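You operate a simulated robot arm through the tools that you are given. There is no shell and no other tool.

The job below is to be done with a simulated robot arm. You get a single attempt, and the scene is never put back.

TASK
Show the job card's colour on the target board with lamp two.
Fine: switch the console on; yellow fader, dim and that colour full up; the other faders stay down.

It is judged by the outcome, as a careful person would: the job done as asked, and still so three seconds after it is handed in. It fails if anything else is knocked over, pushed out of place, dropped, spilled or broken.

THE ROBOT
A 6-joint arm with a two-finger gripper, fixed in place. Base frame: the origin is at the foot of the arm, x ahead of it, y to its left, z up; the work surface is at about z = 840. Readings come in mm, rad, newtons and seconds.
Its first joint turns from -2.897 to 2.897 rad. Payload 2.45 kg.
The tool frame sits at the grasp point between the pads (the TCP): z along the fingers, y along the line on which they close. The tips reach 20 mm beyond it. Largest opening 140 mm; the body of the gripper starts 168 mm behind the TCP.
Orientation is told as [roll, pitch, yaw] about the base's x, y, z axes, in that order, counted from this pose: with the fingers straight down and closing along the base's y, the tool's x points along the base's -x, its y along +y and its z along -z.

THE INTERFACE
- The arm moves only by the tool servo_tool. Its arguments are lists of equal length, an entry for each row: "dp": the shift along the tool's x, y, z in mm, a list of three; "rotation": the turn, a rotation vector about the tool's x, y, z in rad, a list of three; "hand": the opening, from 0 (shut) to 1 (fully open). In form: {"dp": [[x, y, z], ...], "rotation": [[ax, ay, az], ...], "hand": [hand, ...]}. A call has 1 to 20 rows; each row is the pose to reach, as a shift and turn from the pose commanded when the call began, along the tool's axes at that moment. Each row takes 0.2 s and may step no farther than 50 mm and 0.15 rad from the row before; otherwise, or with a gripper value out of range, the whole call is refused. A pose out of reach is approached as far as the arm can. The call stops where the force on the tool passes 50 N (or 10 N more than at its start, if that is more) or the arm is blocked; 0.2 s more then pass. The fingers move at their own pace (about 45 mm/s each) and stop on an object; they squeeze with about 29 N. The grip force told is the motor's: it shows also when the fingers shut on nothing. Time passes only in rows, and 0.2 s behind the last, so rows that repeat a pose let the fingers close. It gives the time, the measured TCP pose, the force on the tool (base axes), the opening and the grip force at its end, in the units of the frame above (readings bear some noise), with the torque about the TCP (base axes, N m) and any sound that the robot's microphone picked up.
- Cameras (640 x 400 px; columns grow to the right, rows downward): "scene" is fixed at [217.6, 500.4, 1389.4]; the picture's right is [-0.53, -0.85, 0.00], its down [-0.50, 0.32, -0.80] and it looks along [0.68, -0.43, -0.59] (base axes); focal length 324 px, centre (320, 200). "wrist" rides on the gripper at [78, 11, -209] in the tool frame; the picture's right is [-0.14, 0.99, 0.00], its down [-0.92, -0.13, -0.37] and it looks along [-0.36, -0.05, 0.93] (tool axes); focal length 280 px, centre (320, 200). There is no depth. A picture from a camera that has moved, and an enlarged one, comes with that camera's place and axes in the base frame and with its lens.
- get_image(camera): a new picture of that camera. The clock stands still meanwhile.
- inspect(camera, box): a new picture of the part [left, top, right, bottom] of that camera's present view, enlarged. The clock stands still meanwhile.
- hand_in(): hands the job in; it is judged then, once.

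Places have to be worked out from the pictures, the camera data and where the tool is seen. Open the gripper and draw the arm clear of the work before you hand the job in, unless the task says otherwise.

The tools are called as name(argument=value, ...) on one line, values as JSON. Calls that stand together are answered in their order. servo_tool: Moves the arm, as the interface text tells. Its arguments: {"type":"object","properties":{"dp":{"type":"array"},"rotation":{"type":"array"},"hand":{"type":"array"}},"required":["dp","rotation","hand"]} The other tools are called the same way: get_image (camera) takes a picture; inspect (camera, box) takes an enlarged picture of a part of a camera's view; hand_in () hands the job in.

At the start:

```text
clock: 0.0
position: [628.6, 123.3, 1161.2]
orientation: [0.0, -0.001, 0.001]
ft_force: [0.0, 0.0, 0.0]
ft_torque: [0.01, -0.06, -0.01]
grip_width: 140.0
grip_force: 0.1
```

scene: 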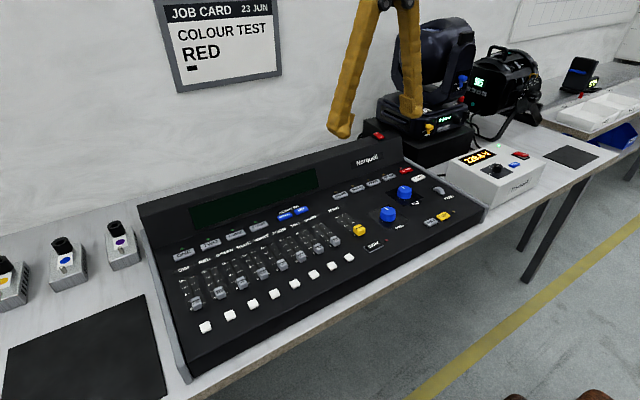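
wrist: 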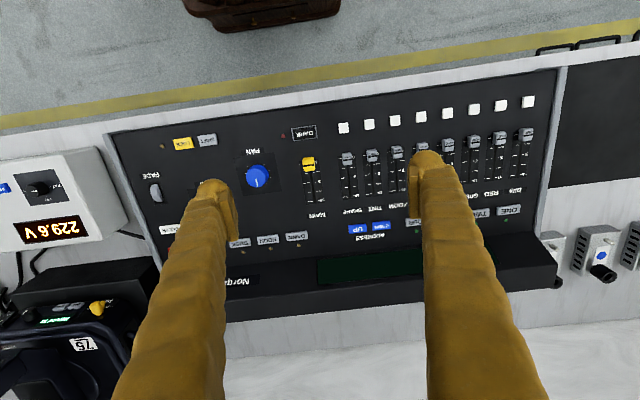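

The job card reads "COLOUR TEST RED". I'll look closer at the console, the card and the surroundings before moving.

inspect(camera="scene", box=[140, 180, 340, 305])

inspect(camera="scene", box=[300, 130, 500, 255])

inspect(camera="scene", box=[150, 0, 310, 100])

inspect(camera="scene", box=[360, 0, 640, 175])

inspect(camera="wrist", box=[280, 80, 560, 255])

inspect(camera="wrist", box=[0, 110, 320, 310])

inspect(camera="scene", box=[0, 200, 200, 325])

```text
3.20 times, centred on (240, 242) of scene
camera zoom: at [217.6, 500.4, 1389.4], right [-0.53, -0.85, 0.0], down [-0.5, 0.32, -0.8], along [0.68, -0.43, -0.59], focal length 1037 px, centre (576, 64)
```

zoom: 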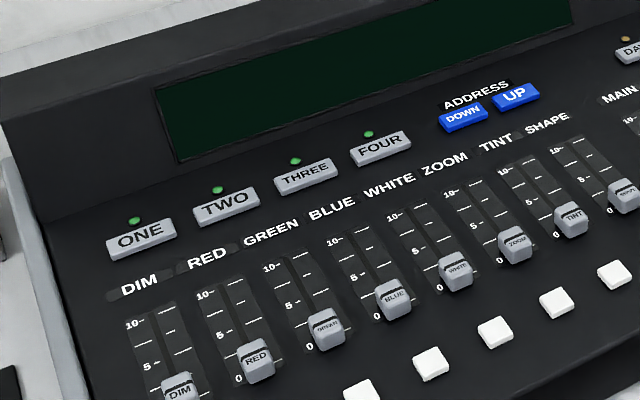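

```text
3.20 times, centred on (400, 192) of scene
camera zoom: at [217.6, 500.4, 1389.4], right [-0.53, -0.85, 0.0], down [-0.5, 0.32, -0.8], along [0.68, -0.43, -0.59], focal length 1037 px, centre (64, 224)
```

zoom: 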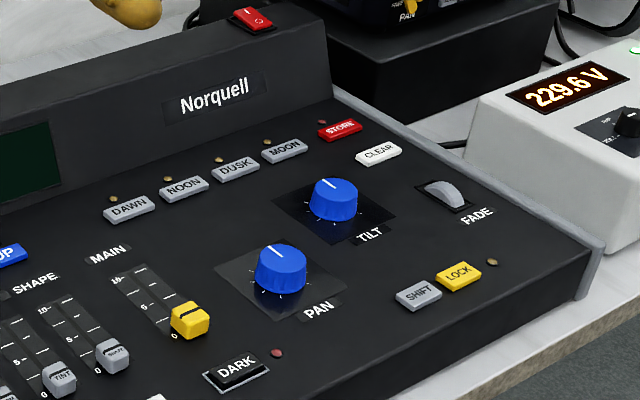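

```text
4.00 times, centred on (230, 50) of scene
camera zoom: at [217.6, 500.4, 1389.4], right [-0.53, -0.85, 0.0], down [-0.5, 0.32, -0.8], along [0.68, -0.43, -0.59], focal length 1296 px, centre (680, 800)
```

zoom: 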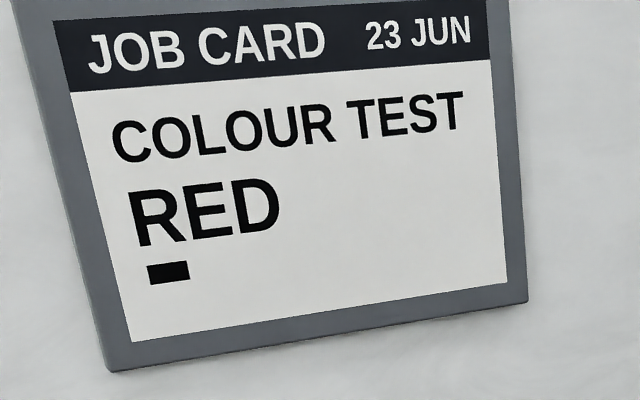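

```text
2.29 times, centred on (500, 88) of scene
camera zoom: at [217.6, 500.4, 1389.4], right [-0.53, -0.85, 0.0], down [-0.5, 0.32, -0.8], along [0.68, -0.43, -0.59], focal length 740 px, centre (-91, 457)
```

zoom: 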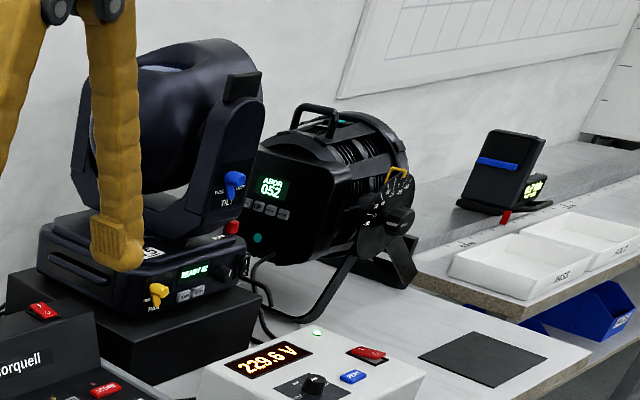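

```text
2.29 times, centred on (420, 168) of wrist
camera zoom: at [551.4, 134.8, 1371.8], right [0.14, 0.99, 0.0], down [0.92, -0.13, 0.37], along [0.36, -0.05, -0.93], focal length 641 px, centre (91, 274)
```

zoom: 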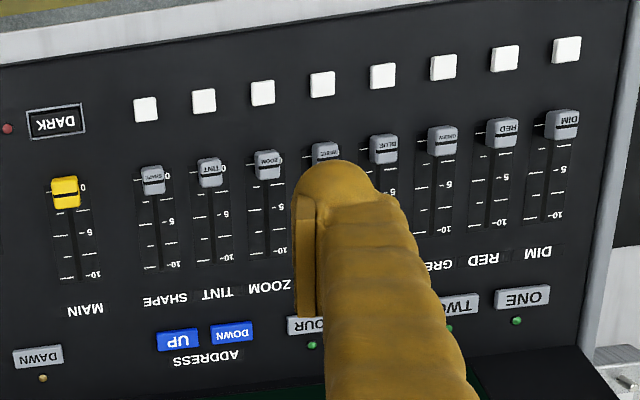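

```text
2.00 times, centred on (160, 210) of wrist
camera zoom: at [551.4, 134.8, 1371.8], right [0.14, 0.99, 0.0], down [0.92, -0.13, 0.37], along [0.36, -0.05, -0.93], focal length 561 px, centre (640, 180)
```

zoom: 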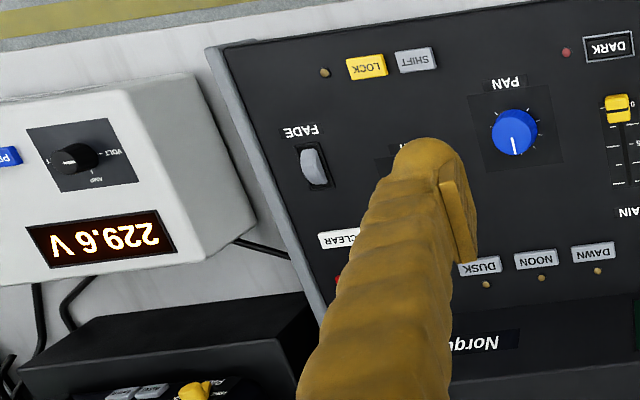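

```text
3.20 times, centred on (100, 262) of scene
camera zoom: at [217.6, 500.4, 1389.4], right [-0.53, -0.85, 0.0], down [-0.5, 0.32, -0.8], along [0.68, -0.43, -0.59], focal length 1037 px, centre (1024, 0)
```

zoom: 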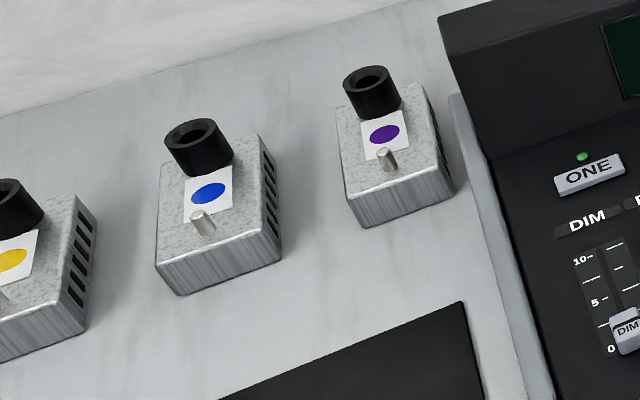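

The card says RED. Now I look closely at the lamps, power box, and the target-board area to see which is lamp two and what state everything is in.

inspect(camera="scene", box=[370, 80, 470, 142])

inspect(camera="scene", box=[460, 40, 560, 102])

inspect(camera="scene", box=[440, 130, 560, 205])

inspect(camera="scene", box=[540, 40, 640, 102])

inspect(camera="scene", box=[480, 0, 640, 100])

inspect(camera="scene", box=[340, 120, 440, 182])

inspect(camera="wrist", box=[0, 260, 160, 360])

```text
6.40 times, centred on (420, 111) of scene
camera zoom: at [217.6, 500.4, 1389.4], right [-0.53, -0.85, 0.0], down [-0.5, 0.32, -0.8], along [0.68, -0.43, -0.59], focal length 2073 px, centre (-320, 770)
```

zoom: 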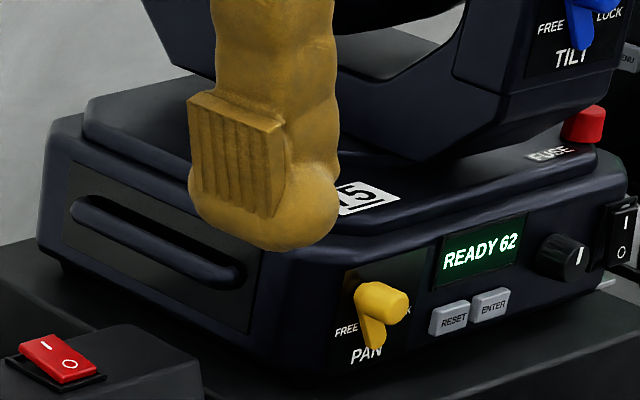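

```text
6.40 times, centred on (510, 71) of scene
camera zoom: at [217.6, 500.4, 1389.4], right [-0.53, -0.85, 0.0], down [-0.5, 0.32, -0.8], along [0.68, -0.43, -0.59], focal length 2073 px, centre (-896, 1026)
```

zoom: 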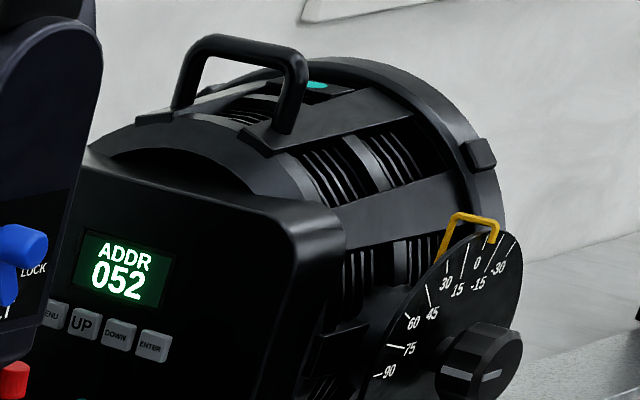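

```text
5.33 times, centred on (500, 168) of scene
camera zoom: at [217.6, 500.4, 1389.4], right [-0.53, -0.85, 0.0], down [-0.5, 0.32, -0.8], along [0.68, -0.43, -0.59], focal length 1728 px, centre (-640, 373)
```

zoom: 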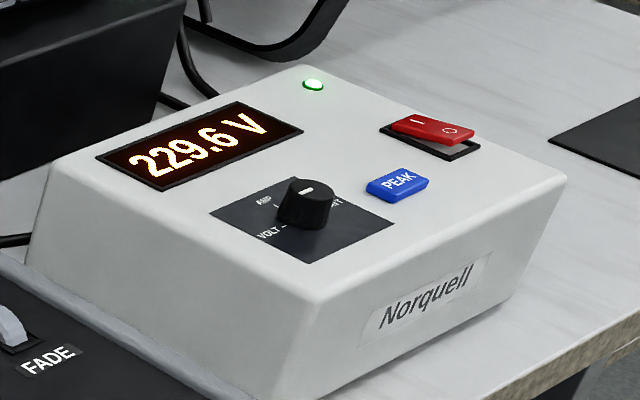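

```text
6.40 times, centred on (590, 71) of scene
camera zoom: at [217.6, 500.4, 1389.4], right [-0.53, -0.85, 0.0], down [-0.5, 0.32, -0.8], along [0.68, -0.43, -0.59], focal length 2073 px, centre (-1408, 1026)
```

zoom: 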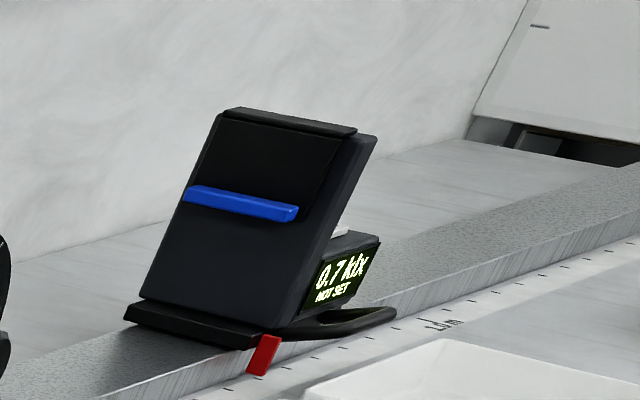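

```text
4.00 times, centred on (560, 50) of scene
camera zoom: at [217.6, 500.4, 1389.4], right [-0.53, -0.85, 0.0], down [-0.5, 0.32, -0.8], along [0.68, -0.43, -0.59], focal length 1296 px, centre (-640, 800)
```

zoom: 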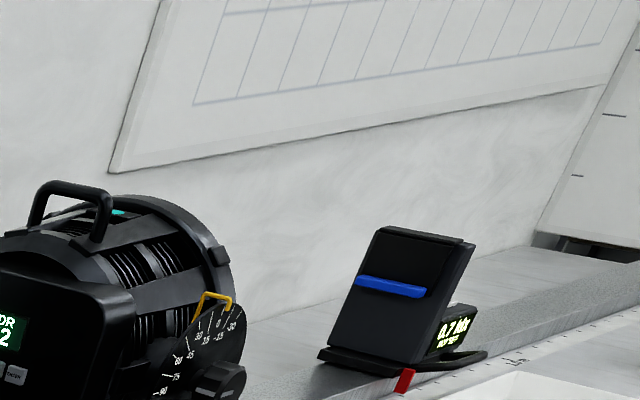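

```text
6.40 times, centred on (390, 151) of scene
camera zoom: at [217.6, 500.4, 1389.4], right [-0.53, -0.85, 0.0], down [-0.5, 0.32, -0.8], along [0.68, -0.43, -0.59], focal length 2073 px, centre (-128, 514)
```

zoom: 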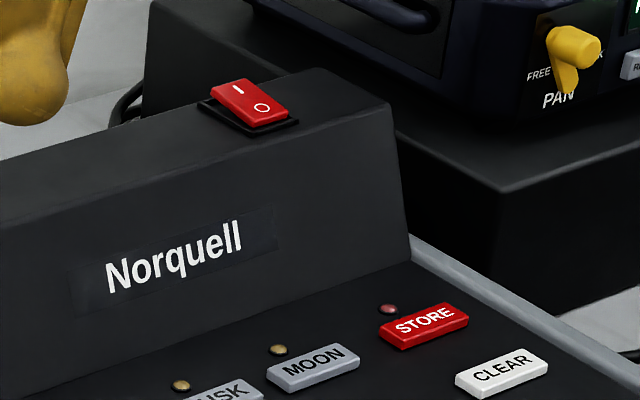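

```text
4.00 times, centred on (80, 310) of wrist
camera zoom: at [551.4, 134.8, 1371.8], right [0.14, 0.99, 0.0], down [0.92, -0.13, 0.37], along [0.36, -0.05, -0.93], focal length 1122 px, centre (1280, -240)
```

zoom: 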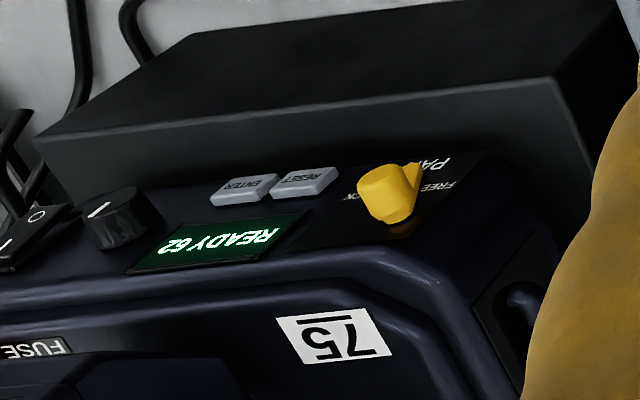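

Readings from both pictures put the DIM cap near (678, 497, 855) and the console's power rocker roughly at (930, -180, 940), its "O" side apparently down. I move the tool sideways to -y at the current height and shut the fingers to get a clear wrist view of the rocker and right half of the console.

servo_tool(dp=[[0, -40, 0], [0, -80, 0], [0, -120, 0], [0, -160, 0], [0, -200, 0], [0, -200, 0], [0, -200, 0], [0, -200, 0]], rotation=[[0, 0, 0], [0, 0, 0], [0, 0, 0], [0, 0, 0], [0, 0, 0], [0, 0, 0], [0, 0, 0], [0, 0, 0]], hand=[0.6, 0.3, 0, 0, 0, 0, 0, 0])

get_image(camera="wrist")

get_image(camera="scene")

```text
clock: 1.8
position: [630.2, -75.2, 1160.2]
orientation: [0.002, 0.0, -0.002]
ft_force: [-0.5, 0.3, 0.2]
ft_torque: [-0.01, -0.01, 0.01]
grip_width: 0.0
grip_force: 14.0
```

```text
taken
camera wrist: at [552.8, -64.5, 1369.6], right [0.14, 0.99, 0.0], down [0.92, -0.13, 0.37], along [0.36, -0.05, -0.93], focal length 280 px, centre (320, 200)
```

wrist: 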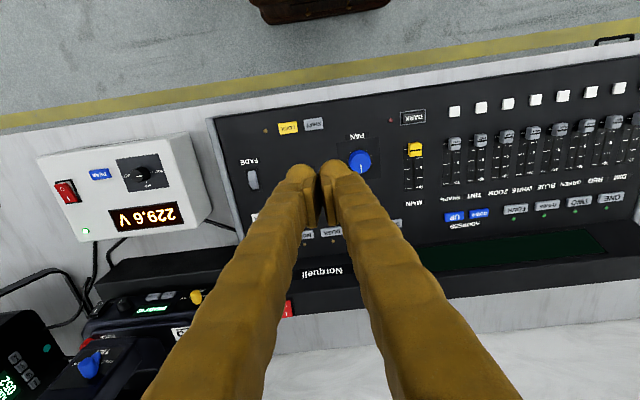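

```text
taken
```

scene: 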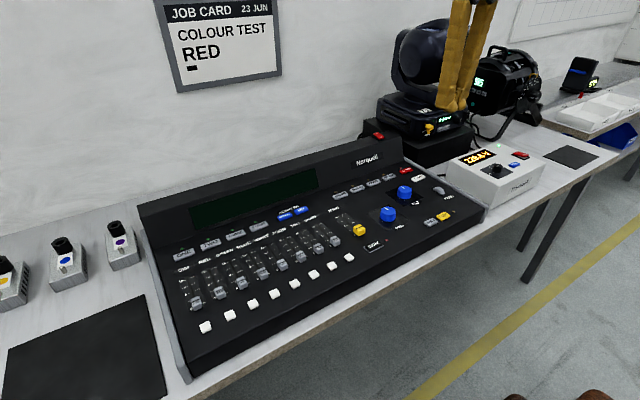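

From the two views the rocker sits at about (938, -184, 935), long axis along x, with "I" on the far side standing up (off). I move to about (760, 70) so the wrist camera sees the rocker past the closed fingers.

servo_tool(dp=[[-30, 35, 0], [-60, 70, 0], [-90, 105, 0], [-120, 140, 0], [-130, 150, 0]], rotation=[[0, 0, 0], [0, 0, 0], [0, 0, 0], [0, 0, 0], [0, 0, 0]], hand=[0, 0, 0, 0, 0])

get_image(camera="wrist")

inspect(camera="wrist", box=[130, 200, 250, 275])

```text
clock: 3.0
position: [759.3, 73.7, 1162.6]
orientation: [0.0, 0.001, -0.002]
ft_force: [-0.3, 0.4, 0.3]
ft_torque: [0.02, 0.01, 0.0]
grip_width: 0.0
grip_force: 28.9
```

```text
taken
camera wrist: at [680.0, 85.8, 1370.7], right [0.14, 0.99, 0.0], down [0.92, -0.13, 0.37], along [0.37, -0.05, -0.93], focal length 280 px, centre (320, 200)
```

wrist: 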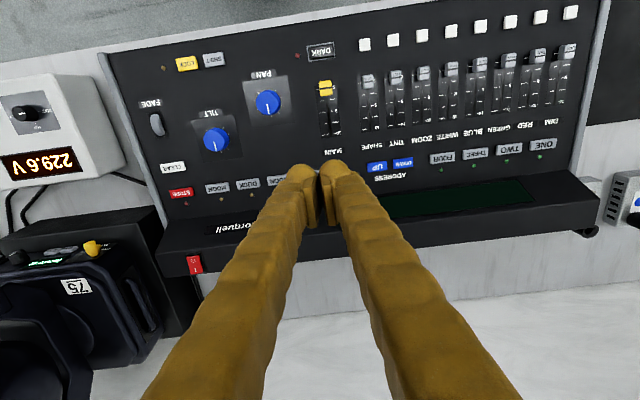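

```text
5.33 times, centred on (190, 238) of wrist
camera zoom: at [680.0, 85.8, 1370.7], right [0.14, 0.99, 0.0], down [0.92, -0.13, 0.37], along [0.37, -0.05, -0.93], focal length 1495 px, centre (1013, 0)
```

zoom: 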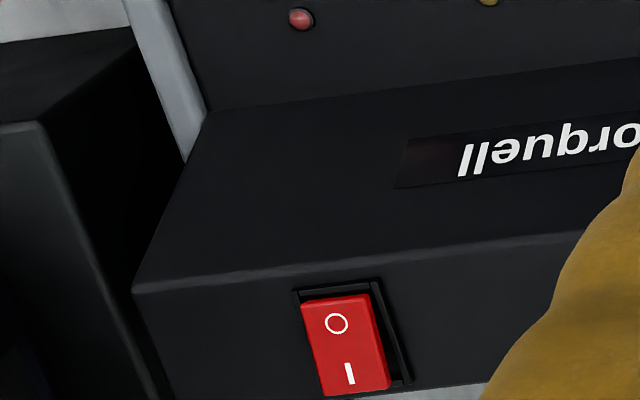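

The rocker reads O (near) / I (far); I estimate I at about (955, -185, 937). I rotate the gripper by 90° (fingers closing along base x, camera on the +y side) at this safe height, which suits both the rocker press and the faders.

servo_tool(dp=[[0, 0, 0], [0, 0, 0], [0, 0, 0], [0, 0, 0], [0, 0, 0], [0, 0, 0], [0, 0, 0], [0, 0, 0], [0, 0, 0], [0, 0, 0], [0, 0, 0]], rotation=[[0, 0, 0.143], [0, 0, 0.286], [0, 0, 0.429], [0, 0, 0.572], [0, 0, 0.714], [0, 0, 0.857], [0, 0, 1.0], [0, 0, 1.143], [0, 0, 1.286], [0, 0, 1.429], [0, 0, 1.5708]], hand=[0, 0, 0, 0, 0, 0, 0, 0, 0, 0, 0])

get_image(camera="wrist")

get_image(camera="scene")

```text
clock: 5.4
position: [759.1, 73.8, 1162.6]
orientation: [-0.001, 0.0, -1.574]
ft_force: [-0.7, -0.7, -1.3]
ft_torque: [-0.01, 0.01, 0.02]
grip_width: 0.0
grip_force: 28.7
```

```text
taken
camera wrist: at [770.6, 151.8, 1371.3], right [0.99, -0.14, 0.0], down [-0.13, -0.92, 0.37], along [-0.05, -0.36, -0.93], focal length 280 px, centre (320, 200)
```

wrist: 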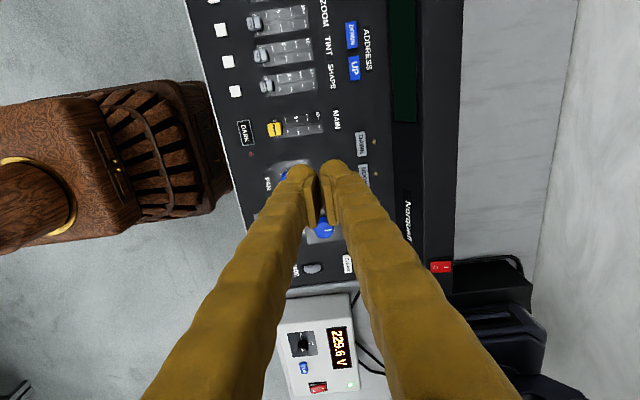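

```text
taken
```

scene: 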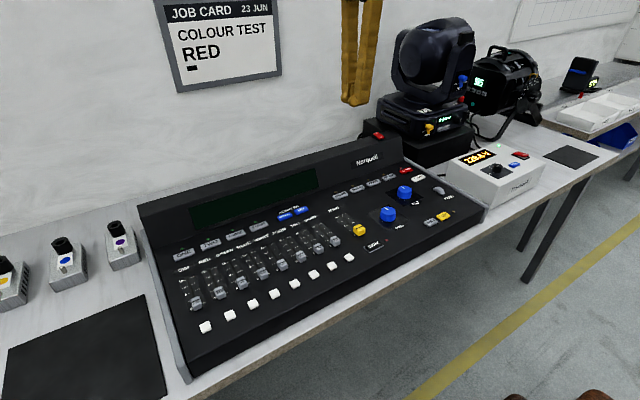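

The rotation worked with no obstruction. I zoom on the rocker from this new direction to fix its ends precisely, and on the fingertip shape.

inspect(camera="wrist", box=[400, 230, 496, 290])

inspect(camera="scene", box=[320, 50, 420, 112])

inspect(camera="wrist", box=[260, 150, 380, 225])

```text
6.67 times, centred on (448, 260) of wrist
camera zoom: at [770.6, 151.8, 1371.3], right [0.99, -0.14, 0.0], down [-0.13, -0.92, 0.37], along [-0.05, -0.36, -0.93], focal length 1869 px, centre (-533, -200)
```

zoom: 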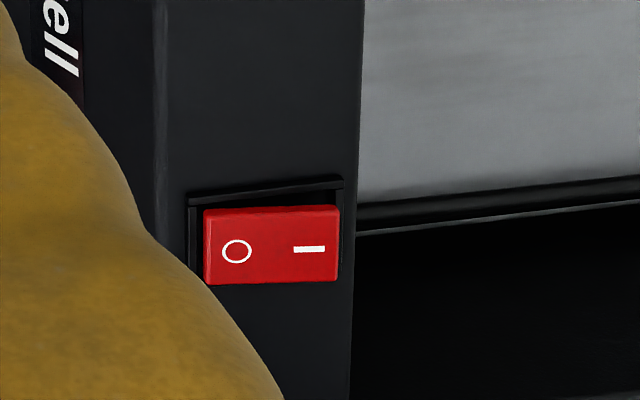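

```text
6.40 times, centred on (370, 81) of scene
camera zoom: at [217.6, 500.4, 1389.4], right [-0.53, -0.85, 0.0], down [-0.5, 0.32, -0.8], along [0.68, -0.43, -0.59], focal length 2073 px, centre (0, 962)
```

zoom: 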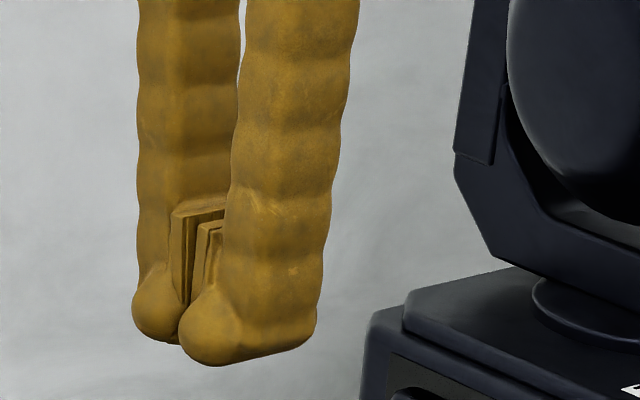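

```text
5.33 times, centred on (320, 188) of wrist
camera zoom: at [770.6, 151.8, 1371.3], right [0.99, -0.14, 0.0], down [-0.13, -0.92, 0.37], along [-0.05, -0.36, -0.93], focal length 1495 px, centre (320, 267)
```

zoom: 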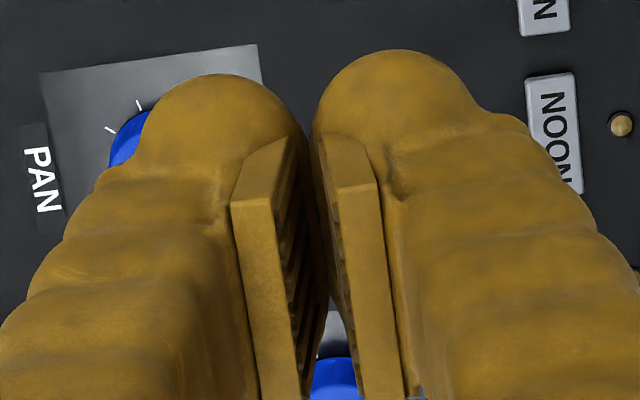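

The rocker spans x≈930–966, y≈-180, top z≈936; its I half is x≈948–966. I move above it and tilt the tool outward by 0.3 rad so the near fingertip will press the I half.

servo_tool(dp=[[-32, 25, 10], [-64, 50, 20], [-96, 75, 30], [-128, 100, 40], [-160, 125, 50], [-192, 150, 60], [-224, 180, 80], [-254, 209, 100], [-254, 209, 110]], rotation=[[-0.04, 0, 0], [-0.08, 0, 0], [-0.12, 0, 0], [-0.16, 0, 0], [-0.2, 0, 0], [-0.24, 0, 0], [-0.27, 0, 0], [-0.3, 0, 0], [-0.3, 0, 0]], hand=[0, 0, 0, 0, 0, 0, 0, 0, 0])

get_image(camera="wrist")

inspect(camera="scene", box=[320, 50, 480, 150])

```text
clock: 7.4
position: [965.8, -179.8, 1053.0]
orientation: [0.3, 0.001, -1.571]
ft_force: [0.2, 0.5, -0.3]
ft_torque: [0.02, 0.01, 0.01]
grip_width: 0.0
grip_force: 29.3
```

```text
taken
camera wrist: at [916.2, -101.2, 1255.5], right [0.95, -0.14, 0.29], down [-0.23, -0.92, 0.31], along [0.23, -0.37, -0.9], focal length 280 px, centre (320, 200)
```

wrist: 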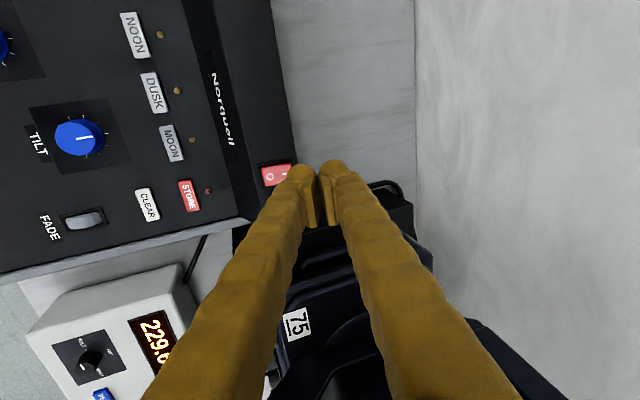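

```text
4.00 times, centred on (400, 100) of scene
camera zoom: at [217.6, 500.4, 1389.4], right [-0.53, -0.85, 0.0], down [-0.5, 0.32, -0.8], along [0.68, -0.43, -0.59], focal length 1296 px, centre (0, 600)
```

zoom: 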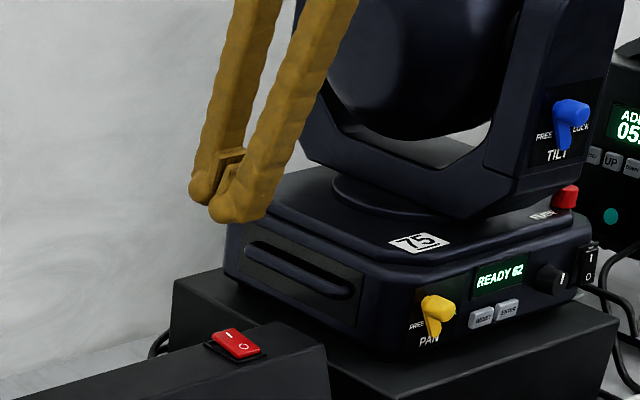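

The tool is above the rocker. I zoom to refine where the I half is relative to the fingertip before descending.

inspect(camera="wrist", box=[240, 140, 336, 200])

```text
6.67 times, centred on (288, 170) of wrist
camera zoom: at [916.2, -101.2, 1255.5], right [0.95, -0.14, 0.29], down [-0.23, -0.92, 0.31], along [0.23, -0.37, -0.9], focal length 1869 px, centre (533, 400)
```

zoom: 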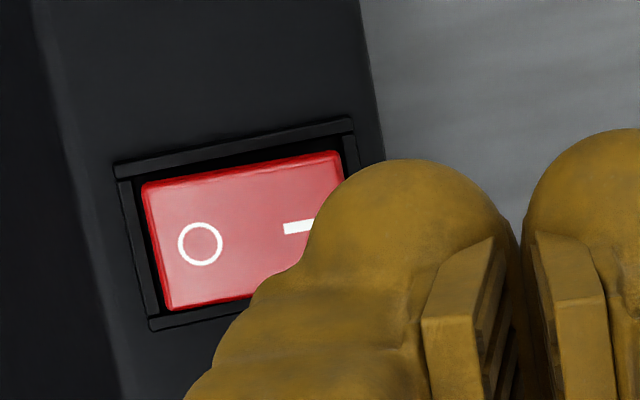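

The I half centre is near (959, -187). I shift slightly and descend to about 20 mm above the rocker.

servo_tool(dp=[[-2, -6.4, 24.2], [-4, -12.9, 48.3], [-5, -17.2, 65.8], [-5, -17.2, 65.8]], rotation=[[0, 0, 0], [0, 0, 0], [0, 0, 0], [0, 0, 0]], hand=[0, 0, 0, 0])

inspect(camera="scene", box=[330, 90, 430, 152])

inspect(camera="wrist", box=[240, 140, 400, 240])

```text
clock: 8.4
position: [970.6, -186.4, 982.5]
orientation: [0.301, 0.0, -1.574]
ft_force: [0.1, -0.6, -0.4]
ft_torque: [0.02, 0.0, 0.0]
grip_width: 0.2
grip_force: 28.7
```

```text
6.40 times, centred on (380, 121) of scene
camera zoom: at [217.6, 500.4, 1389.4], right [-0.53, -0.85, 0.0], down [-0.5, 0.32, -0.8], along [0.68, -0.43, -0.59], focal length 2073 px, centre (-64, 706)
```

zoom: 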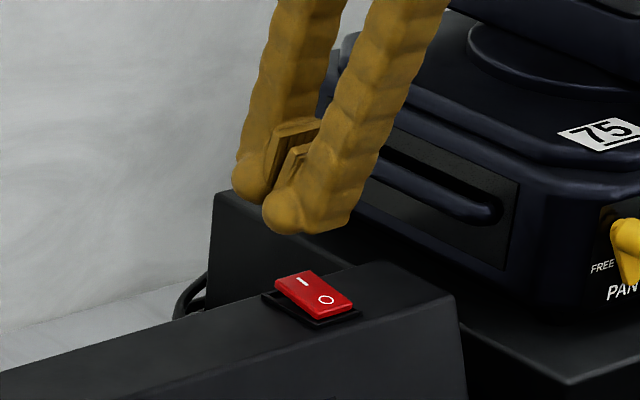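

```text
4.00 times, centred on (320, 190) of wrist
camera zoom: at [919.5, -107.6, 1186.3], right [0.95, -0.14, 0.29], down [-0.23, -0.92, 0.31], along [0.23, -0.37, -0.9], focal length 1122 px, centre (320, 240)
```

zoom: 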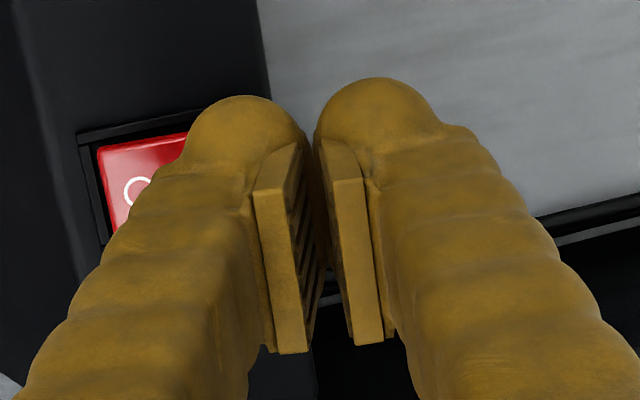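

Recomputed with finer camera axes, the I end is at about (960, -189, 930); the near fingertip is above it at x≈964. I lower in small steps and watch the force.

servo_tool(dp=[[-1, -3, 9.5], [-2, -5.9, 19.1], [-2, -6.8, 22.0], [-2, -7.4, 23.9], [-2, -8.0, 25.8]], rotation=[[0, 0, 0], [0, 0, 0], [0, 0, 0], [0, 0, 0], [0, 0, 0]], hand=[0, 0, 0, 0, 0])

inspect(camera="scene", box=[330, 90, 430, 152])

```text
clock: 9.6
position: [971.2, -186.6, 957.2]
orientation: [0.303, 0.0, -1.57]
ft_force: [-0.3, -0.4, 0.5]
ft_torque: [0.0, 0.01, -0.01]
grip_width: 0.1
grip_force: 28.5
```

```text
6.40 times, centred on (380, 121) of scene
camera zoom: at [217.6, 500.4, 1389.4], right [-0.53, -0.85, 0.0], down [-0.5, 0.32, -0.8], along [0.68, -0.43, -0.59], focal length 2073 px, centre (-64, 706)
```

zoom: 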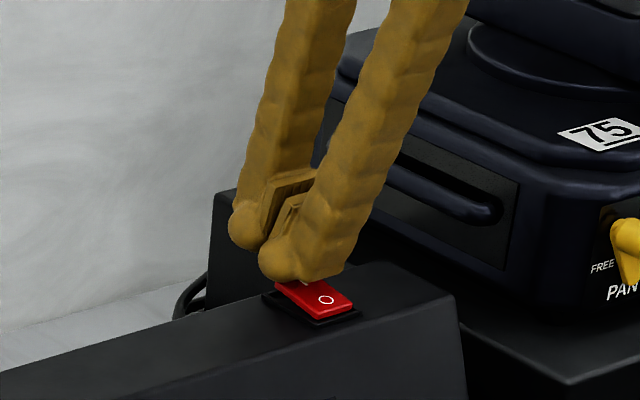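

No contact yet; tips just above the rocker. Continuing down 2 mm per row.

servo_tool(dp=[[0, -0.6, 1.9], [0, -1.2, 3.8], [0, -1.8, 5.7], [0, -2.4, 7.6]], rotation=[[0, 0, 0], [0, 0, 0], [0, 0, 0], [0, 0, 0]], hand=[0, 0, 0, 0])

inspect(camera="scene", box=[330, 90, 430, 152])

get_image(camera="scene")

```text
clock: 10.6
position: [971.1, -187.6, 948.5]
orientation: [0.298, 0.0, -1.57]
ft_force: [-1.0, -0.7, 0.0]
ft_torque: [0.03, 0.0, -0.02]
grip_width: 0.0
grip_force: 28.9
```

```text
6.40 times, centred on (380, 121) of scene
camera zoom: at [217.6, 500.4, 1389.4], right [-0.53, -0.85, 0.0], down [-0.5, 0.32, -0.8], along [0.68, -0.43, -0.59], focal length 2073 px, centre (-64, 706)
```

zoom: 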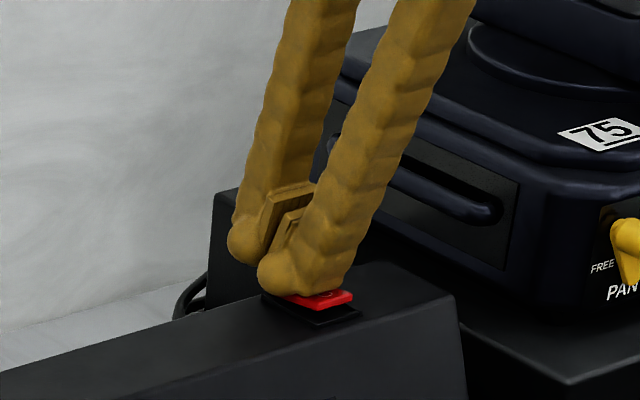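

```text
taken
```

scene: 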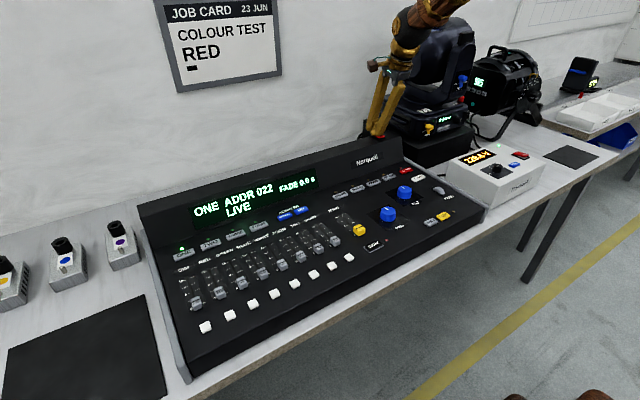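

The rocker flipped and the display now shows "ONE ADDR 022 / LIVE / FADE 0.0 s". I lift straight up, back off and level the tool.

servo_tool(dp=[[0, 11.8, -38.2], [0, 23.6, -76.4], [20, 13.4, -111], [50, -9.3, -139], [85, -35, -157.3], [125, -57.4, -169.5]], rotation=[[0, 0, 0], [0, 0, 0], [0.08, 0, 0], [0.15, 0, 0], [0.22, 0, 0], [0.3, 0, 0]], hand=[0, 0, 0, 0, 0, 0])

inspect(camera="scene", box=[130, 130, 450, 330])

inspect(camera="scene", box=[180, 160, 340, 260])

inspect(camera="scene", box=[330, 90, 430, 152])

get_image(camera="scene")

```text
clock: 12.0
position: [866.0, -63.8, 1093.7]
orientation: [-0.003, 0.0, -1.571]
ft_force: [0.3, 0.1, 0.1]
ft_torque: [-0.02, 0.02, -0.01]
grip_width: 0.0
grip_force: 29.2
```

```text
2.00 times, centred on (290, 230) of scene
camera zoom: at [217.6, 500.4, 1389.4], right [-0.53, -0.85, 0.0], down [-0.5, 0.32, -0.8], along [0.68, -0.43, -0.59], focal length 648 px, centre (380, 140)
```

zoom: 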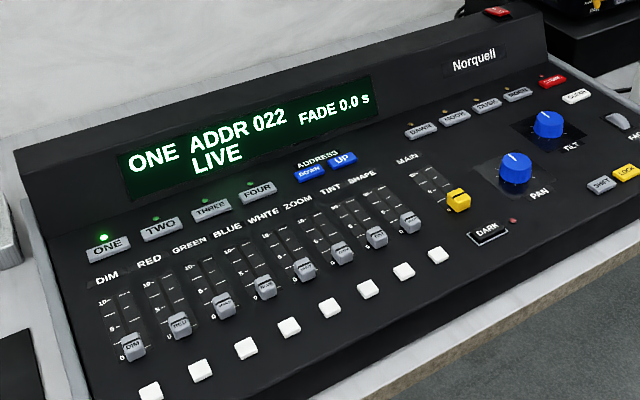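

```text
4.00 times, centred on (260, 210) of scene
camera zoom: at [217.6, 500.4, 1389.4], right [-0.53, -0.85, 0.0], down [-0.5, 0.32, -0.8], along [0.68, -0.43, -0.59], focal length 1296 px, centre (560, 160)
```

zoom: 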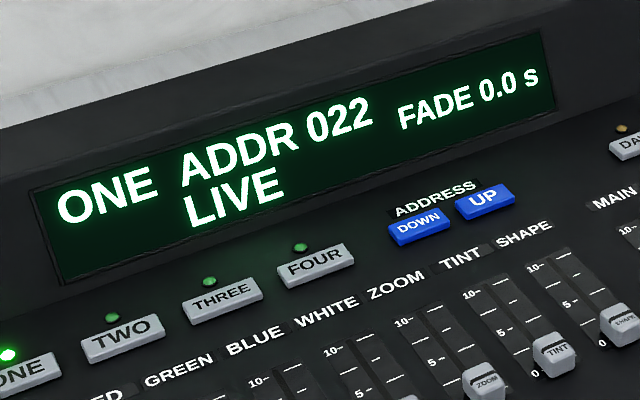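

```text
6.40 times, centred on (380, 121) of scene
camera zoom: at [217.6, 500.4, 1389.4], right [-0.53, -0.85, 0.0], down [-0.5, 0.32, -0.8], along [0.68, -0.43, -0.59], focal length 2073 px, centre (-64, 706)
```

zoom: 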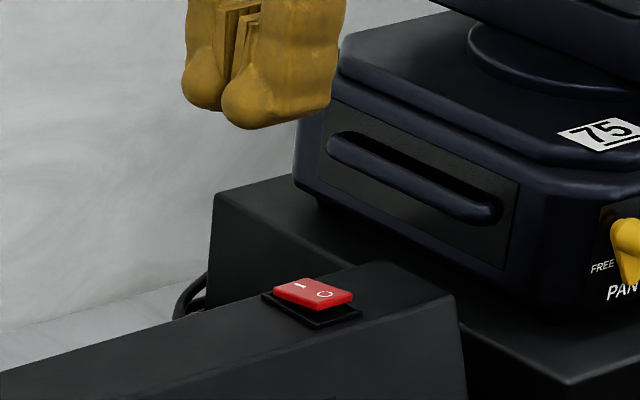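

```text
taken
```

scene: 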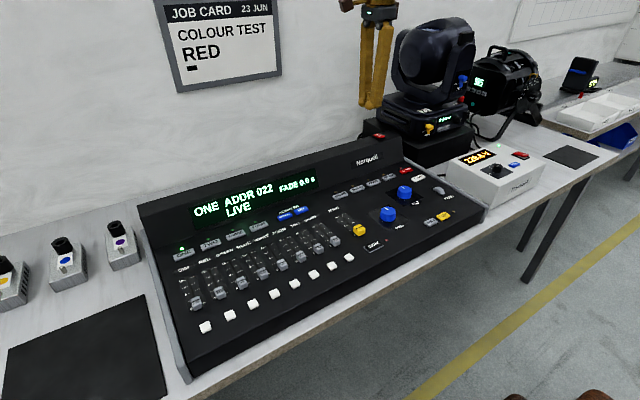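

Console is on with lamp ONE selected. I travel over to the TWO button (estimated near (835, 425)) at safe height and look down with the wrist camera.

servo_tool(dp=[[44, -6, 2], [88, -12, 4], [132, -18, 6], [176, -24, 8], [220, -30, 10], [264, -36, 12], [308, -42, 13], [352, -48, 14], [394, -51, 14], [394, -51, 14]], rotation=[[0, 0, 0], [0, 0, 0], [0, 0, 0], [0, 0, 0], [0, 0, 0], [0, 0, 0], [0, 0, 0], [0, 0, 0], [0, 0, 0], [0, 0, 0]], hand=[0, 0, 0, 0, 0, 0, 0, 0, 0, 0])

get_image(camera="wrist")

inspect(camera="wrist", box=[180, 0, 500, 200])

```text
clock: 14.2
position: [813.6, 331.5, 1079.7]
orientation: [0.0, 0.0, -1.571]
ft_force: [-0.5, -0.5, 0.0]
ft_torque: [0.0, 0.0, -0.01]
grip_width: 0.0
grip_force: 29.0
```

```text
taken
camera wrist: at [825.0, 410.7, 1288.6], right [0.99, -0.14, 0.0], down [-0.13, -0.92, 0.37], along [-0.05, -0.37, -0.93], focal length 280 px, centre (320, 200)
```

wrist: 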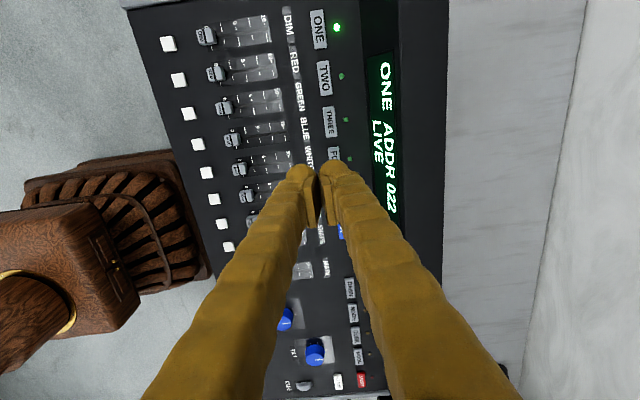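

```text
2.00 times, centred on (340, 100) of wrist
camera zoom: at [825.0, 410.7, 1288.6], right [0.99, -0.14, 0.0], down [-0.13, -0.92, 0.37], along [-0.05, -0.37, -0.93], focal length 561 px, centre (280, 400)
```

zoom: 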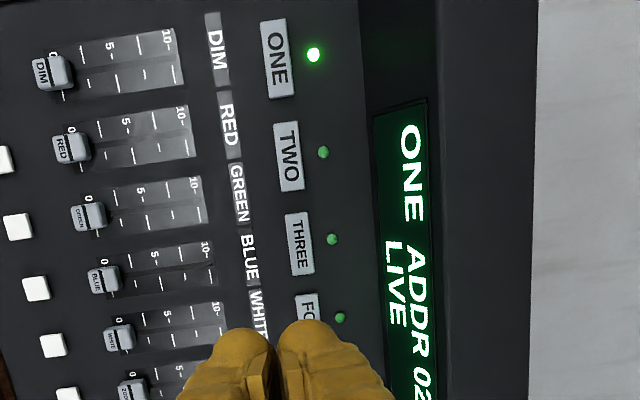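

TWO is at about (833, 423) and the RED/DIM caps at x≈683, y≈449/496. I move above TWO with a slight inward tilt so that the far finger alone will press it, stopping well above.

servo_tool(dp=[[30, 3, 30], [60, 6, 60], [91, 8.4, 85], [91.5, 8.4, 125], [91.5, 8.4, 160], [91.5, 8.4, 180], [91.5, 8.4, 180]], rotation=[[0.03, 0, 0], [0.06, 0, 0], [0.1, 0, 0], [0.1, 0, 0], [0.1, 0, 0], [0.1, 0, 0], [0.1, 0, 0]], hand=[0, 0, 0, 0, 0, 0, 0])

inspect(camera="scene", box=[140, 180, 300, 280])

get_image(camera="wrist")

```text
clock: 15.8
position: [824.2, 422.3, 898.3]
orientation: [-0.1, 0.0, -1.571]
ft_force: [-0.3, 0.1, 0.8]
ft_torque: [-0.02, 0.01, -0.02]
grip_width: 0.0
grip_force: 29.3
```

```text
4.00 times, centred on (220, 230) of scene
camera zoom: at [217.6, 500.4, 1389.4], right [-0.53, -0.85, 0.0], down [-0.5, 0.32, -0.8], along [0.68, -0.43, -0.59], focal length 1296 px, centre (720, 80)
```

zoom: 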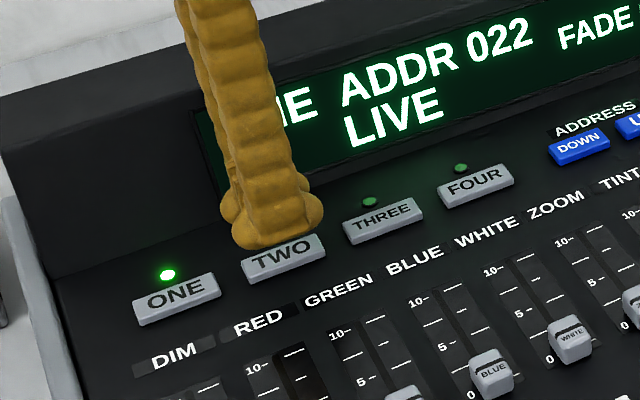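

```text
taken
camera wrist: at [857.5, 501.7, 1105.3], right [0.99, -0.14, -0.1], down [-0.09, -0.92, 0.38], along [-0.14, -0.37, -0.92], focal length 280 px, centre (320, 200)
```

wrist: 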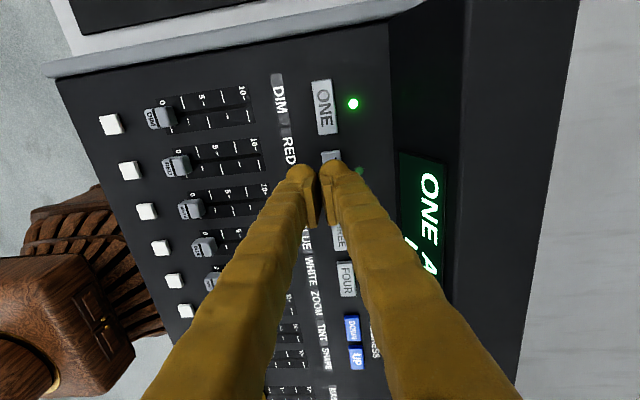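

The far fingertip is lined up over TWO at about (834, 422), roughly 30 mm above. I go down, the last part in 2 mm rows.

servo_tool(dp=[[0, -0.5, 9.95], [0, 0.5, 19.9], [0, 0.9, 23.9], [0, 1.1, 25.9], [0, 1.3, 27.9], [0, 1.5, 29.8]], rotation=[[0, 0, 0], [0, 0, 0], [0, 0, 0], [0, 0, 0], [0, 0, 0], [0, 0, 0]], hand=[0, 0, 0, 0, 0, 0])

inspect(camera="scene", box=[140, 180, 300, 280])

```text
clock: 17.2
position: [822.5, 422.5, 870.2]
orientation: [-0.099, 0.0, -1.571]
ft_force: [0.2, 0.2, 0.4]
ft_torque: [-0.01, 0.0, -0.02]
grip_width: 0.0
grip_force: 28.7
```

```text
4.00 times, centred on (220, 230) of scene
camera zoom: at [217.6, 500.4, 1389.4], right [-0.53, -0.85, 0.0], down [-0.5, 0.32, -0.8], along [0.68, -0.43, -0.59], focal length 1296 px, centre (720, 80)
```

zoom: 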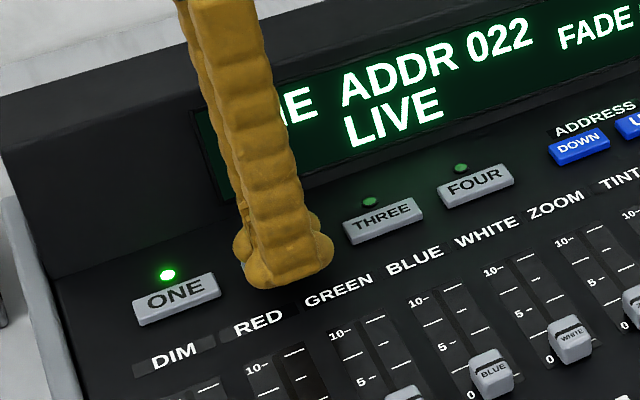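

Still no contact force at z≈870. Continuing in 2 mm steps.

servo_tool(dp=[[0, 0.2, 2], [0, 0.4, 4], [0, 0.6, 6], [0, 0.6, 6]], rotation=[[0, 0, 0], [0, 0, 0], [0, 0, 0], [0, 0, 0]], hand=[0, 0, 0, 0])

inspect(camera="scene", box=[140, 180, 300, 280])

```text
clock: 18.2
position: [822.5, 421.2, 864.2]
orientation: [-0.099, 0.001, -1.571]
ft_force: [0.8, -1.1, 2.3]
ft_torque: [0.01, -0.05, 0.0]
grip_width: 0.1
grip_force: 29.4
heard: click
```

```text
4.00 times, centred on (220, 230) of scene
camera zoom: at [217.6, 500.4, 1389.4], right [-0.53, -0.85, 0.0], down [-0.5, 0.32, -0.8], along [0.68, -0.43, -0.59], focal length 1296 px, centre (720, 80)
```

zoom: 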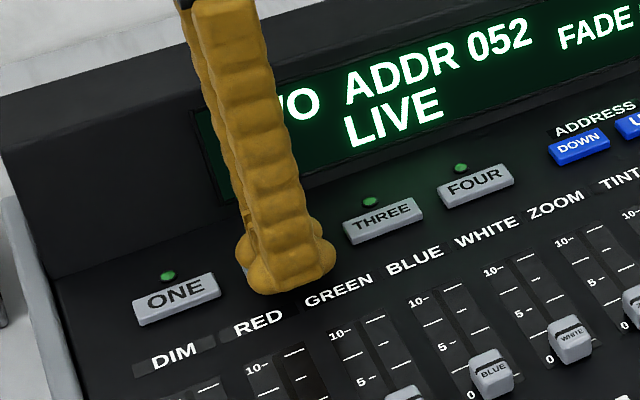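

The console clicked and shows TWO ADDR 052 – which matches the ADDR 052 on the profile lamp. I lift, level the tool, and move above the RED cap with fingers opened about 36 mm.

servo_tool(dp=[[0, -2, -19.9], [0, -6, -59.7], [20, -38.8, -86.6], [25, -75.7, -103], [28, -116.5, -108.9], [28, -150.3, -105.5], [28, -150.3, -105.5]], rotation=[[0, 0, 0], [0, 0, 0], [-0.03, 0, 0], [-0.06, 0, 0], [-0.1, 0, 0], [-0.1, 0, 0], [-0.1, 0, 0]], hand=[0, 0, 0, 0.26, 0.26, 0.26, 0.26])

get_image(camera="wrist")

get_image(camera="scene")

inspect(camera="wrist", box=[200, 60, 440, 210])

inspect(camera="scene", box=[150, 240, 310, 340])

```text
clock: 19.8
position: [681.9, 451.2, 984.4]
orientation: [0.0, 0.0, -1.571]
ft_force: [-0.3, -0.4, 1.1]
ft_torque: [0.01, -0.05, -0.02]
grip_width: 36.5
grip_force: 0.1
```

```text
taken
camera wrist: at [693.6, 529.8, 1193.8], right [0.99, -0.14, 0.0], down [-0.13, -0.92, 0.37], along [-0.05, -0.37, -0.93], focal length 280 px, centre (320, 200)
```

wrist: 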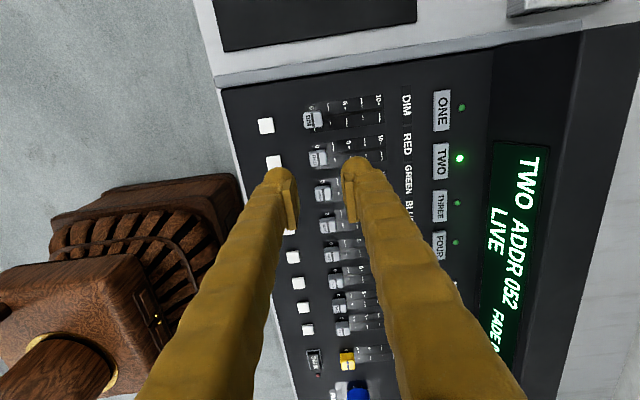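

```text
taken
```

scene: 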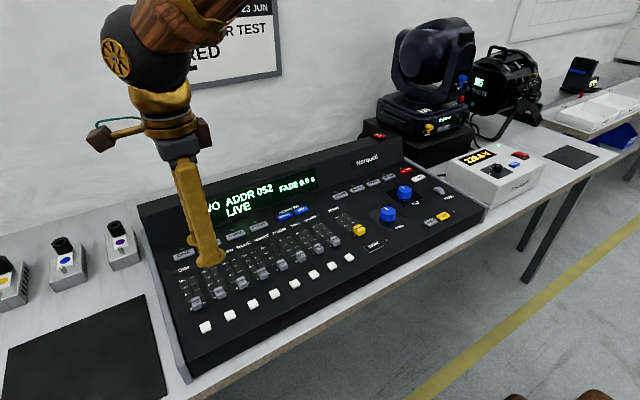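

```text
2.67 times, centred on (320, 135) of wrist
camera zoom: at [693.6, 529.8, 1193.8], right [0.99, -0.14, 0.0], down [-0.13, -0.92, 0.37], along [-0.05, -0.37, -0.93], focal length 748 px, centre (320, 373)
```

zoom: 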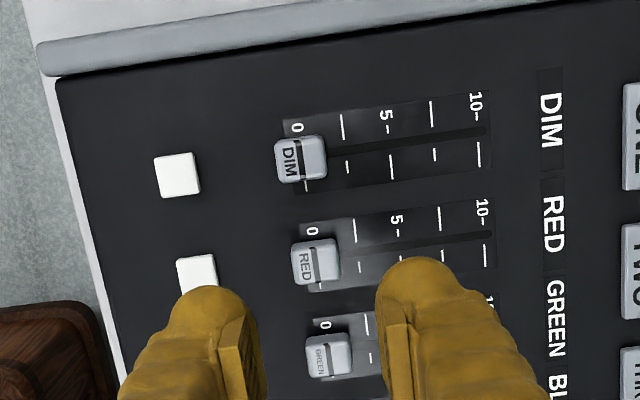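

```text
4.00 times, centred on (230, 290) of scene
camera zoom: at [217.6, 500.4, 1389.4], right [-0.53, -0.85, 0.0], down [-0.5, 0.32, -0.8], along [0.68, -0.43, -0.59], focal length 1296 px, centre (680, -160)
```

zoom: 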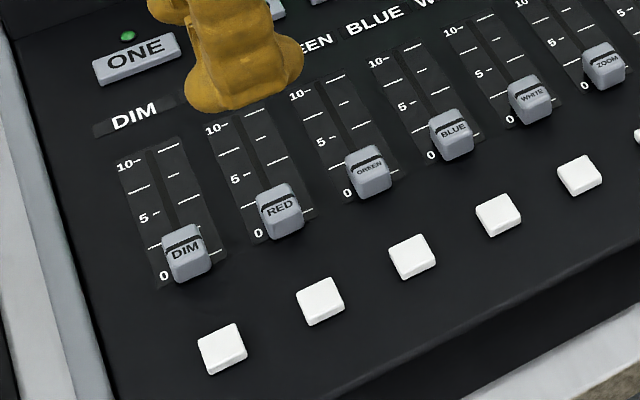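

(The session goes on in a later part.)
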